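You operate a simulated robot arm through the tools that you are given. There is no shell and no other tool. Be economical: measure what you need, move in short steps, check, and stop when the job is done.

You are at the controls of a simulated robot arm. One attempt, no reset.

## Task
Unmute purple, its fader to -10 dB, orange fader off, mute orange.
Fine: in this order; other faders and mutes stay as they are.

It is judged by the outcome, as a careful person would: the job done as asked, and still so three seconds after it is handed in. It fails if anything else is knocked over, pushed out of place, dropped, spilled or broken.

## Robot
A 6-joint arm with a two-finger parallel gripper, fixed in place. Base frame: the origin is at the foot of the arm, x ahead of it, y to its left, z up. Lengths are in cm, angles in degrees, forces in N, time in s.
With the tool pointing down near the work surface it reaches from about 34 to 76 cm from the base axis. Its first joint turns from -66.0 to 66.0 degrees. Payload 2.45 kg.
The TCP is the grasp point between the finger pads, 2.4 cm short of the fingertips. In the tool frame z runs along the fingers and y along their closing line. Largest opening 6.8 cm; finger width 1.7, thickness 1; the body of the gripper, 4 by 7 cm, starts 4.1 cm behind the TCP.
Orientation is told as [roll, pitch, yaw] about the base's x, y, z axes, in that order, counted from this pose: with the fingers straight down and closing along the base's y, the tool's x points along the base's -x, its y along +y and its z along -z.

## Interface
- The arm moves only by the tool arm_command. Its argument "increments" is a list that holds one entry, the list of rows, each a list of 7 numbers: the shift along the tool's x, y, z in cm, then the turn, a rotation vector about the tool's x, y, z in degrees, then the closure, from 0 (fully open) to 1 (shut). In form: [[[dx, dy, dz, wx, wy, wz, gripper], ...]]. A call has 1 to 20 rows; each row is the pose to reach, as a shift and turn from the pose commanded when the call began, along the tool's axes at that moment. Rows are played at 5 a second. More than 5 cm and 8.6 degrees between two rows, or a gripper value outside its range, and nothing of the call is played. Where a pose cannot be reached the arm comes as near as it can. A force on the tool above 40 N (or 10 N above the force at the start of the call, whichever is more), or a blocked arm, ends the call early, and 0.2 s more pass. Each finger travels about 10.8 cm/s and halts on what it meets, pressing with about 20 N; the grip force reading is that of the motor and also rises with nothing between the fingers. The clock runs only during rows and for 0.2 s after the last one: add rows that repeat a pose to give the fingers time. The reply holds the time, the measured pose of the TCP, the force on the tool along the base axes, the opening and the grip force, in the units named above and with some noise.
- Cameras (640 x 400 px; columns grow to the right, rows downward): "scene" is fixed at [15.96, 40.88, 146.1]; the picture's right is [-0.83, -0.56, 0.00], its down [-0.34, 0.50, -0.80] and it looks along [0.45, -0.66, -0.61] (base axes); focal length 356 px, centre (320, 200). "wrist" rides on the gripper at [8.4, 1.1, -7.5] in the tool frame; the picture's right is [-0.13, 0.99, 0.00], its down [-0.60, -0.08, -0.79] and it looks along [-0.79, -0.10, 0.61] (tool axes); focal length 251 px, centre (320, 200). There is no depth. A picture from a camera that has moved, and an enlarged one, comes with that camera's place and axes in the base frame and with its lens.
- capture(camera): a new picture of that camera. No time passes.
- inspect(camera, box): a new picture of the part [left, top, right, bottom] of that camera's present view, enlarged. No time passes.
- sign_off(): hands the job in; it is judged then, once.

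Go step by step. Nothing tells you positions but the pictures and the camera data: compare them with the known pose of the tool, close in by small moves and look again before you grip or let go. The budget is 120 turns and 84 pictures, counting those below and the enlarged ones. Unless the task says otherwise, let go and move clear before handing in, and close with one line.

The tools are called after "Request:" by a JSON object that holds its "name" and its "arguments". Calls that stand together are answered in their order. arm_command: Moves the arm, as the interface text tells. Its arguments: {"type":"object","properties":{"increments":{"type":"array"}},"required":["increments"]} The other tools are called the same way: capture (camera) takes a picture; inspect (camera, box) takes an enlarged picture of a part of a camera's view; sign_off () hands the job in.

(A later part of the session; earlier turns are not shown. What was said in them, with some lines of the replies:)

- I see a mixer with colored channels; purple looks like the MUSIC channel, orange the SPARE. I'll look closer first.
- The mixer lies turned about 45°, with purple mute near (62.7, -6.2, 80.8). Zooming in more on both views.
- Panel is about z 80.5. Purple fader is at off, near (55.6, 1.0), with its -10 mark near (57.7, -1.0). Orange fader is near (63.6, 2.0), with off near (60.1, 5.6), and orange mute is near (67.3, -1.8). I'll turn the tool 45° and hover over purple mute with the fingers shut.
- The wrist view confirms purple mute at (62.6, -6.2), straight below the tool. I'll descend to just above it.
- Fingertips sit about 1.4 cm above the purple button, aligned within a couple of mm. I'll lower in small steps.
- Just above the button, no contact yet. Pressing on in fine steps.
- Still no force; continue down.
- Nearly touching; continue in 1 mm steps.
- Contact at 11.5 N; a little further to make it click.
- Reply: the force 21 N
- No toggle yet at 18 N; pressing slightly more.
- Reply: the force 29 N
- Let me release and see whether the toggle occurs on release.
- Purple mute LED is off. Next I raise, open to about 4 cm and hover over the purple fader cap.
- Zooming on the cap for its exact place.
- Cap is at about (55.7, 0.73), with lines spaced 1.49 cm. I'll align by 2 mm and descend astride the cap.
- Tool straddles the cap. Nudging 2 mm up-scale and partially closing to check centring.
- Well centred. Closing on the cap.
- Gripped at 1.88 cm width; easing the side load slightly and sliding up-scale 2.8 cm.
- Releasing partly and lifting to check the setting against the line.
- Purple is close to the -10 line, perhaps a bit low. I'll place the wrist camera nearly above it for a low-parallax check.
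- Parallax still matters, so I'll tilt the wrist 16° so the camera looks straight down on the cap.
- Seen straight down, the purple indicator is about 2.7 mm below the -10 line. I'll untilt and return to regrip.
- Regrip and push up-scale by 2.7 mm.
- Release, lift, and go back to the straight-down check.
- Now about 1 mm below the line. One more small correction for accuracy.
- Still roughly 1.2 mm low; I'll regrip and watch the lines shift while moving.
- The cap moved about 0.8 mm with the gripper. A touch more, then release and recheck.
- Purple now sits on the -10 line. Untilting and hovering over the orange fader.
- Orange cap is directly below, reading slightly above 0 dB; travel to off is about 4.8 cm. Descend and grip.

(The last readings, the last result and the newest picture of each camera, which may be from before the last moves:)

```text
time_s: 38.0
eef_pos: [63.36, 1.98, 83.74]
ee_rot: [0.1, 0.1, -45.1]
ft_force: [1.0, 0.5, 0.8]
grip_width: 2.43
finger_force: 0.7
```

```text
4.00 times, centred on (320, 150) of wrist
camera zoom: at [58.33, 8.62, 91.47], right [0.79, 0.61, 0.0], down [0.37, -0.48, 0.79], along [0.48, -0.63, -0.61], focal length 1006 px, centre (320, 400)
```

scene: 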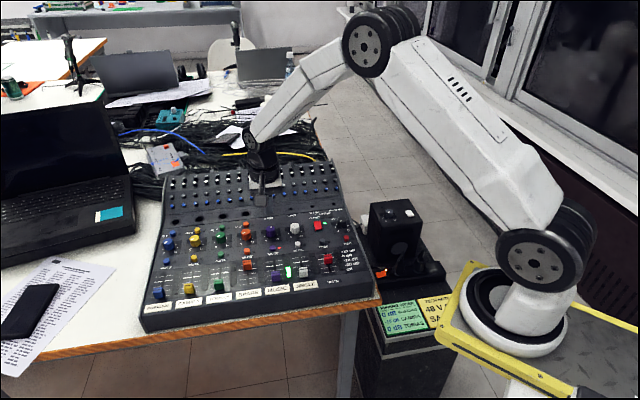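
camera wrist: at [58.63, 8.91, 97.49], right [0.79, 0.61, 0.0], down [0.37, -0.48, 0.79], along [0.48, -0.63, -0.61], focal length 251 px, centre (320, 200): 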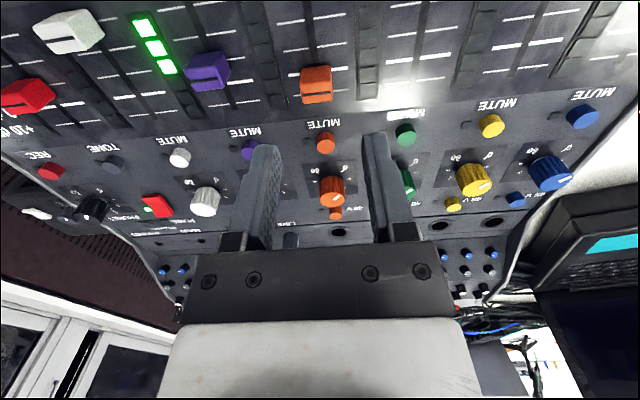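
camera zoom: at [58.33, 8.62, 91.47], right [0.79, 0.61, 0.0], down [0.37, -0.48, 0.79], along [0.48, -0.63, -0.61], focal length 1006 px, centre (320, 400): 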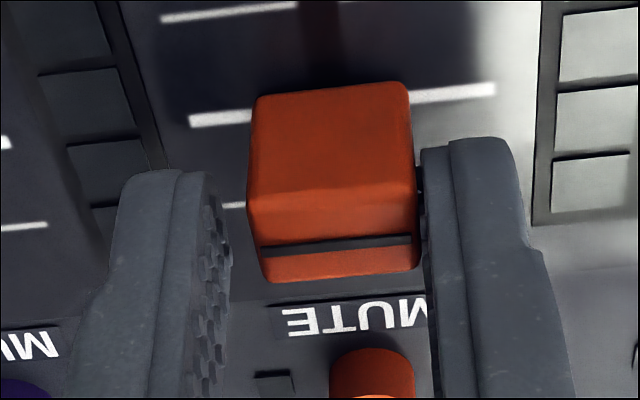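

Good; shift 1 mm, grip and slide toward off.

Request:
{"name": "arm_command", "arguments": {"increments": [[[0, 0.12, 0, 0, 0, 0, 0.8], [0, 0.12, 0, 0, 0, 0, 0.9], [0, 0.12, 0, 0, 0, 0, 0.9], [0.6, 0.12, 0, 0, 0, 0, 0.9], [1.2, 0.12, 0, 0, 0, 0, 0.9], [1.8, 0.12, 0, 0, 0, 0, 0.9], [2.4, 0.12, 0, 0, 0, 0, 0.9], [3.0, 0.12, 0, 0, 0, 0, 0.9], [3.6, 0.12, 0, 0, 0, 0, 0.9], [4.2, 0.12, 0, 0, 0, 0, 0.9], [4.6, 0.12, 0, 0, 0, 0, 0.9], [4.6, 0.12, 0, 0, 0, 0, 0.9]]]}}

Request:
{"name": "inspect", "arguments": {"camera": "wrist", "box": [240, 100, 400, 200]}}

```text
time_s: 40.6
eef_pos: [60.43, 5.38, 83.73]
ee_rot: [0.2, 0.0, -45.0]
ft_force: [13.5, 12.0, 4.2]
grip_width: 1.88
finger_force: 36.7
```

```text
4.00 times, centred on (320, 150) of wrist
camera zoom: at [55.25, 11.95, 91.49], right [0.79, 0.61, 0.0], down [0.37, -0.48, 0.79], along [0.49, -0.63, -0.61], focal length 1006 px, centre (320, 400)
```

zoom: 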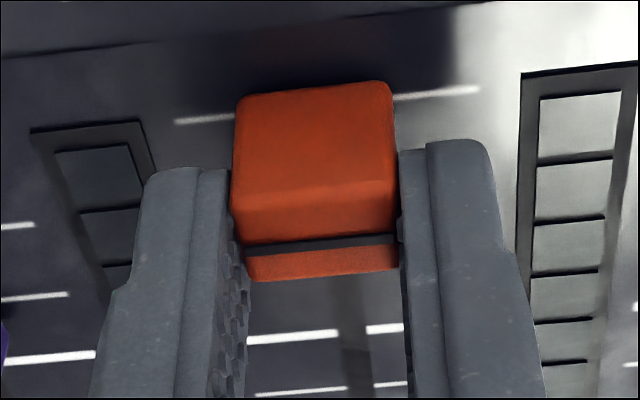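

Nearly at off. Easing the side load and pushing on to the end of travel.

Request:
{"name": "arm_command", "arguments": {"increments": [[[0, 0.12, 0, 0, 0, 0, 0.9], [0.15, 0.12, 0, 0, 0, 0, 0.9], [0.3, 0.12, 0, 0, 0, 0, 0.9], [0.3, 0.12, 0, 0, 0, 0, 0.9]]]}}

Request:
{"name": "inspect", "arguments": {"camera": "wrist", "box": [240, 100, 400, 200]}}

```text
time_s: 41.6
eef_pos: [60.29, 5.58, 83.91]
ee_rot: [0.1, -0.1, -45.1]
ft_force: [15.6, -0.2, 3.4]
grip_width: 1.86
finger_force: 37.4
```

```text
4.00 times, centred on (320, 150) of wrist
camera zoom: at [55.04, 12.18, 91.49], right [0.79, 0.61, 0.0], down [0.37, -0.48, 0.79], along [0.49, -0.63, -0.61], focal length 1006 px, centre (320, 400)
```

zoom: 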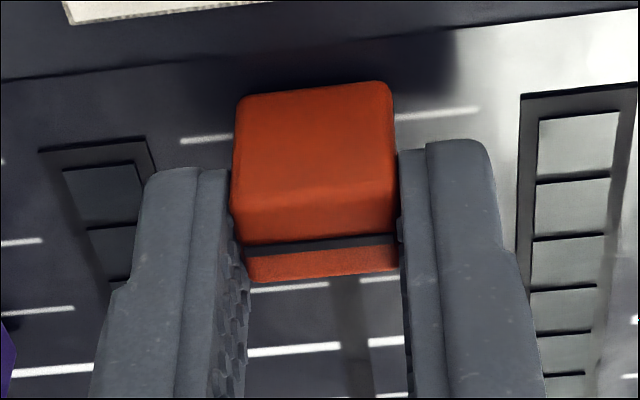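

Request:
{"name": "arm_command", "arguments": {"increments": [[[0.1, 0, 0, 0, 0, 0, 0.9], [0.2, 0, 0, 0, 0, 0, 0.9], [0.2, 0, 0, 0, 0, 0, 0.9]]]}}

Request:
{"name": "inspect", "arguments": {"camera": "wrist", "box": [240, 100, 400, 200]}}

```text
time_s: 42.4
eef_pos: [60.11, 5.65, 83.73]
ee_rot: [0.2, -0.3, -45.0]
ft_force: [22.3, -13.3, -10.3]
grip_width: 1.9
finger_force: 36.8
```

```text
4.00 times, centred on (320, 150) of wrist
camera zoom: at [54.89, 12.31, 91.49], right [0.79, 0.61, 0.0], down [0.37, -0.48, 0.8], along [0.49, -0.63, -0.61], focal length 1006 px, centre (320, 400)
```

zoom: 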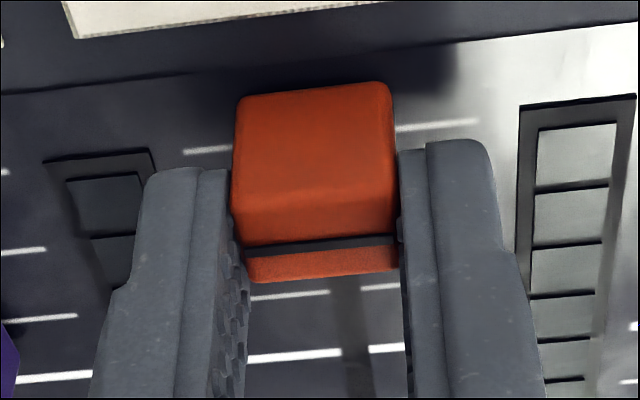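

25 N resistance: at the end stop. Relax, release and lift.

Request:
{"name": "arm_command", "arguments": {"increments": [[[-0.1, 0, 0, 0, 0, 0, 0.9], [-0.1, 0, 0, 0, 0, 0, 0.6], [-0.1, 0, 0, 0, 0, 0, 0.5], [-0.1, 0, -2, 0, 0, 0, 0.5], [-0.1, 0, -5, 0, 0, 0, 0.5], [-3.1, 0, -6, 0, 0, 0, 0.5], [-6.1, 0, -6, 0, 8, 0, 0.5], [-6.1, 0, -6, 0, 16, 0, 0.5], [-6.1, 0, -6, 0, 16, 0, 0.5]]]}}

Request:
{"name": "inspect", "arguments": {"camera": "wrist", "box": [240, 0, 400, 100]}}

Request:
{"name": "inspect", "arguments": {"camera": "scene", "box": [230, 240, 310, 290]}}

```text
time_s: 44.4
eef_pos: [64.24, 1.32, 89.85]
ee_rot: [0.0, 16.0, -45.0]
ft_force: [0.5, 0.5, -0.1]
grip_width: 3.44
finger_force: 0.0
```

```text
4.00 times, centred on (320, 50) of wrist
camera zoom: at [60.74, 6.24, 99.54], right [0.79, 0.61, -0.04], down [0.51, -0.62, 0.59], along [0.34, -0.49, -0.8], focal length 1006 px, centre (320, 800)
```

zoom: 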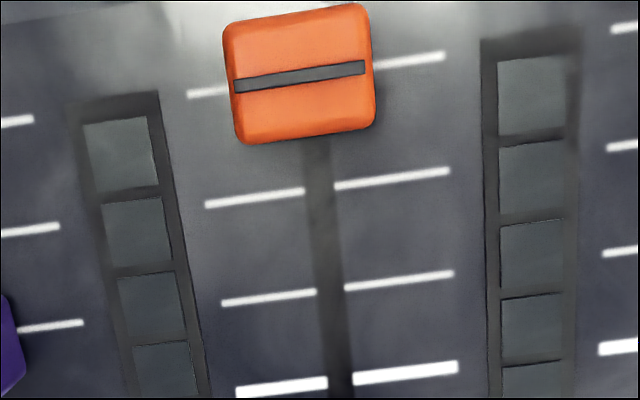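

```text
8.00 times, centred on (270, 265) of scene
camera zoom: at [15.96, 40.88, 146.1], right [-0.83, -0.56, 0.0], down [-0.34, 0.5, -0.8], along [0.45, -0.66, -0.61], focal length 2850 px, centre (720, -320)
```

zoom: 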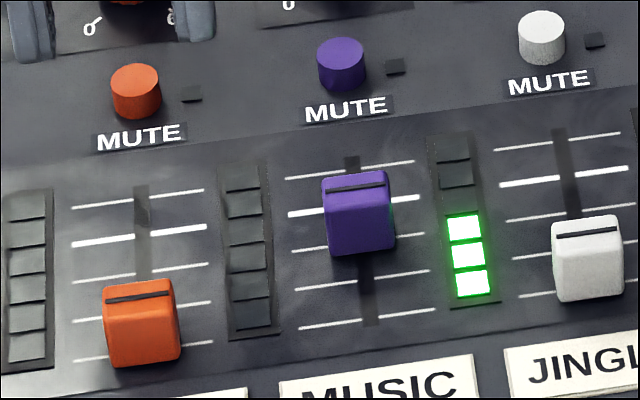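

Orange fader is on the off line. Now untilt, shut the fingers and hover over the orange mute.

Request:
{"name": "arm_command", "arguments": {"increments": [[[0, 0, 0, 0, -8, 0, 0.7], [0, 0, 0, 0, -16, 0, 1], [0, 0, 0, 0, -16, 0, 1]]]}}

Request:
{"name": "arm_command", "arguments": {"increments": [[[-2.2, 0.05, 0, 0, 0, 0, 1], [-4.4, 0.05, 0, 0, 0, 0, 1], [-4.4, 0.05, 2.5, 0, 0, 0, 1], [-4.4, 0.05, 5, 0, 0, 0, 1], [-4.4, 0.05, 5, 0, 0, 0, 1]]]}}

Request:
{"name": "inspect", "arguments": {"camera": "wrist", "box": [240, 60, 400, 160]}}

```text
time_s: 45.2
eef_pos: [64.25, 1.23, 89.79]
ee_rot: [0.0, -0.1, -44.9]
ft_force: [0.9, 0.6, -1.1]
grip_width: 0.01
finger_force: 19.9
```

```text
time_s: 46.4
eef_pos: [67.33, -1.68, 84.89]
ee_rot: [-0.1, 0.0, -45.0]
ft_force: [0.9, -0.5, -0.1]
grip_width: 0.02
finger_force: 19.9
```

```text
4.00 times, centred on (320, 110) of wrist
camera zoom: at [62.21, 4.9, 92.59], right [0.79, 0.61, 0.0], down [0.37, -0.48, 0.79], along [0.48, -0.63, -0.61], focal length 1006 px, centre (320, 560)
```

zoom: 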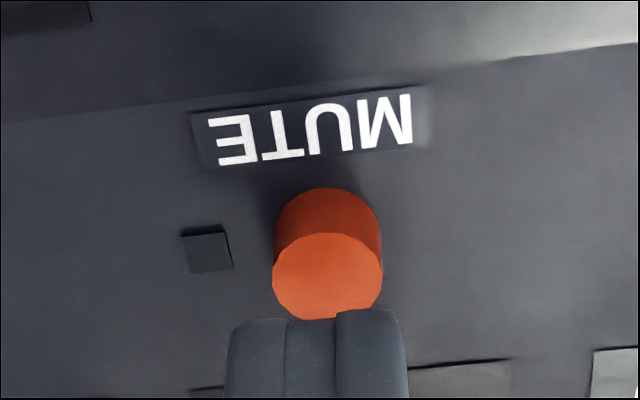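

Aligned within 2 mm; shift slightly and press as before (contact expected near z 82.9).

Request:
{"name": "arm_command", "arguments": {"increments": [[[0.2, 0.1, 0.6, 0, 0, 0, 1], [0.2, 0.1, 1.2, 0, 0, 0, 1], [0.2, 0.1, 1.6, 0, 0, 0, 1], [0.2, 0.1, 1.8, 0, 0, 0, 1]]]}}

Request:
{"name": "inspect", "arguments": {"camera": "wrist", "box": [240, 60, 400, 160]}}

```text
time_s: 47.4
eef_pos: [67.36, -1.62, 83.06]
ee_rot: [0.0, 0.1, -44.9]
ft_force: [-0.8, -0.3, 1.7]
grip_width: 0.0
finger_force: 20.4
```

```text
4.00 times, centred on (320, 110) of wrist
camera zoom: at [62.24, 5.09, 90.66], right [0.79, 0.61, 0.0], down [0.37, -0.48, 0.79], along [0.48, -0.63, -0.61], focal length 1006 px, centre (320, 560)
```

zoom: 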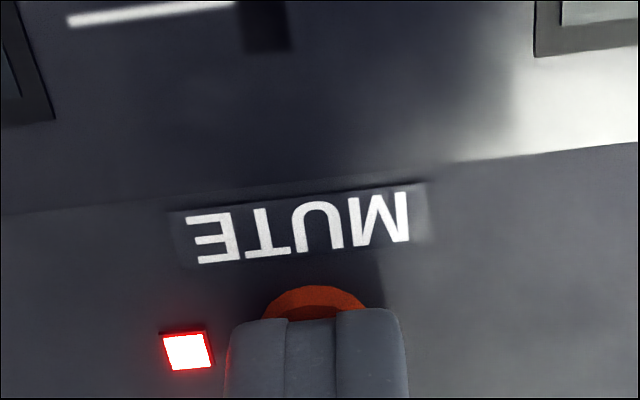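

The orange mute LED lit. Lift away and verify everything.

Request:
{"name": "arm_command", "arguments": {"increments": [[[0, 0, -0.5, 0, 0, 0, 1], [0, 0, -2, 0, 0, 0, 1], [0, 0, -6, 0, 0, 0, 1], [0, 0, -10, 0, 0, 0, 1], [-4, 0, -14, 0, 0, 0, 1], [-4, 0, -14, 0, 0, 0, 1]]]}}

Request:
{"name": "inspect", "arguments": {"camera": "scene", "box": [140, 200, 380, 340]}}

Request:
{"name": "inspect", "arguments": {"camera": "scene", "box": [230, 240, 310, 290]}}

```text
refused: row 5 steps farther than a row can; nothing moved
```

```text
2.67 times, centred on (260, 270) of scene
camera zoom: at [15.96, 40.88, 146.1], right [-0.83, -0.56, 0.0], down [-0.34, 0.5, -0.8], along [0.45, -0.66, -0.61], focal length 950 px, centre (480, 13)
```

zoom: 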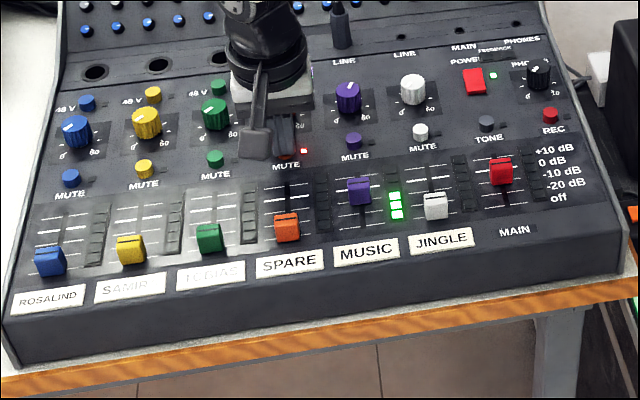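

```text
8.00 times, centred on (270, 265) of scene
camera zoom: at [15.96, 40.88, 146.1], right [-0.83, -0.56, 0.0], down [-0.34, 0.5, -0.8], along [0.45, -0.66, -0.61], focal length 2850 px, centre (720, -320)
```

zoom: 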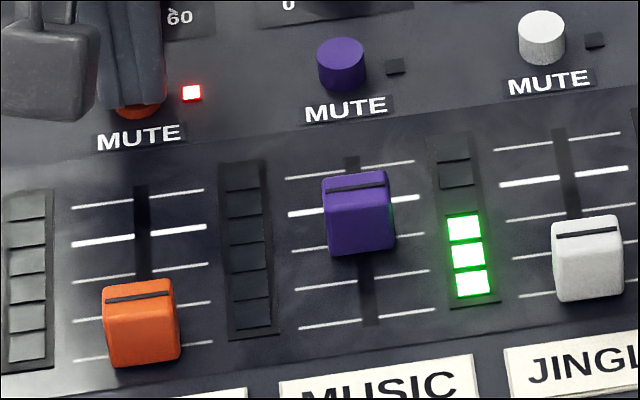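

That lift was refused for step size; repeating with smaller steps.

Request:
{"name": "arm_command", "arguments": {"increments": [[[0, 0, -0.5, 0, 0, 0, 1], [0, 0, -2, 0, 0, 0, 1], [0, 0, -6, 0, 0, 0, 1], [0, 0, -10, 0, 0, 0, 1], [0, 0, -14, 0, 0, 0, 1], [0, 0, -14, 0, 0, 0, 1]]]}}

Request:
{"name": "inspect", "arguments": {"camera": "scene", "box": [140, 200, 380, 340]}}

Request:
{"name": "inspect", "arguments": {"camera": "scene", "box": [230, 240, 310, 290]}}

```text
time_s: 48.8
eef_pos: [67.15, -1.8, 96.95]
ee_rot: [-0.1, 0.1, -45.1]
ft_force: [0.4, -0.3, -0.2]
grip_width: 0.0
finger_force: 19.7
```

```text
2.67 times, centred on (260, 270) of scene
camera zoom: at [15.96, 40.88, 146.1], right [-0.83, -0.56, 0.0], down [-0.34, 0.5, -0.8], along [0.45, -0.66, -0.61], focal length 950 px, centre (480, 13)
```

zoom: 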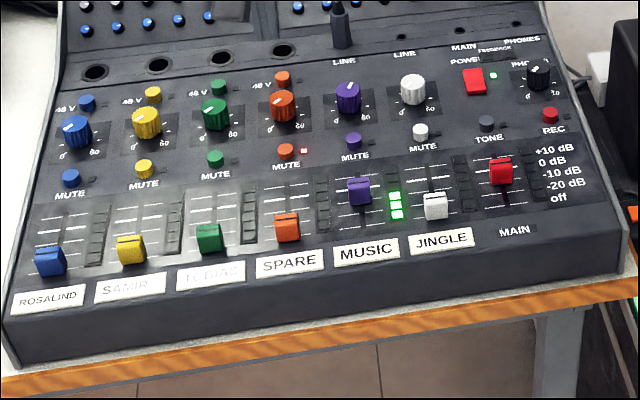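

```text
8.00 times, centred on (270, 265) of scene
camera zoom: at [15.96, 40.88, 146.1], right [-0.83, -0.56, 0.0], down [-0.34, 0.5, -0.8], along [0.45, -0.66, -0.61], focal length 2850 px, centre (720, -320)
```

zoom: 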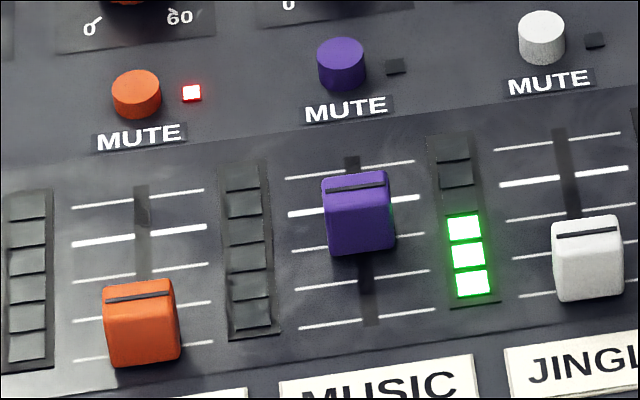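

Purple is unmuted and its fader sits at -10 dB. The orange fader is off and its mute is latched with the LED lit. The other controls look unchanged and the arm is clear.

Request:
{"name": "sign_off", "arguments": {}}

```text
The job is handed in.
```

The job is done and handed in: purple is unmuted with its fader on the -10 dB line, then the orange fader was pulled to off and orange was muted, in that order.
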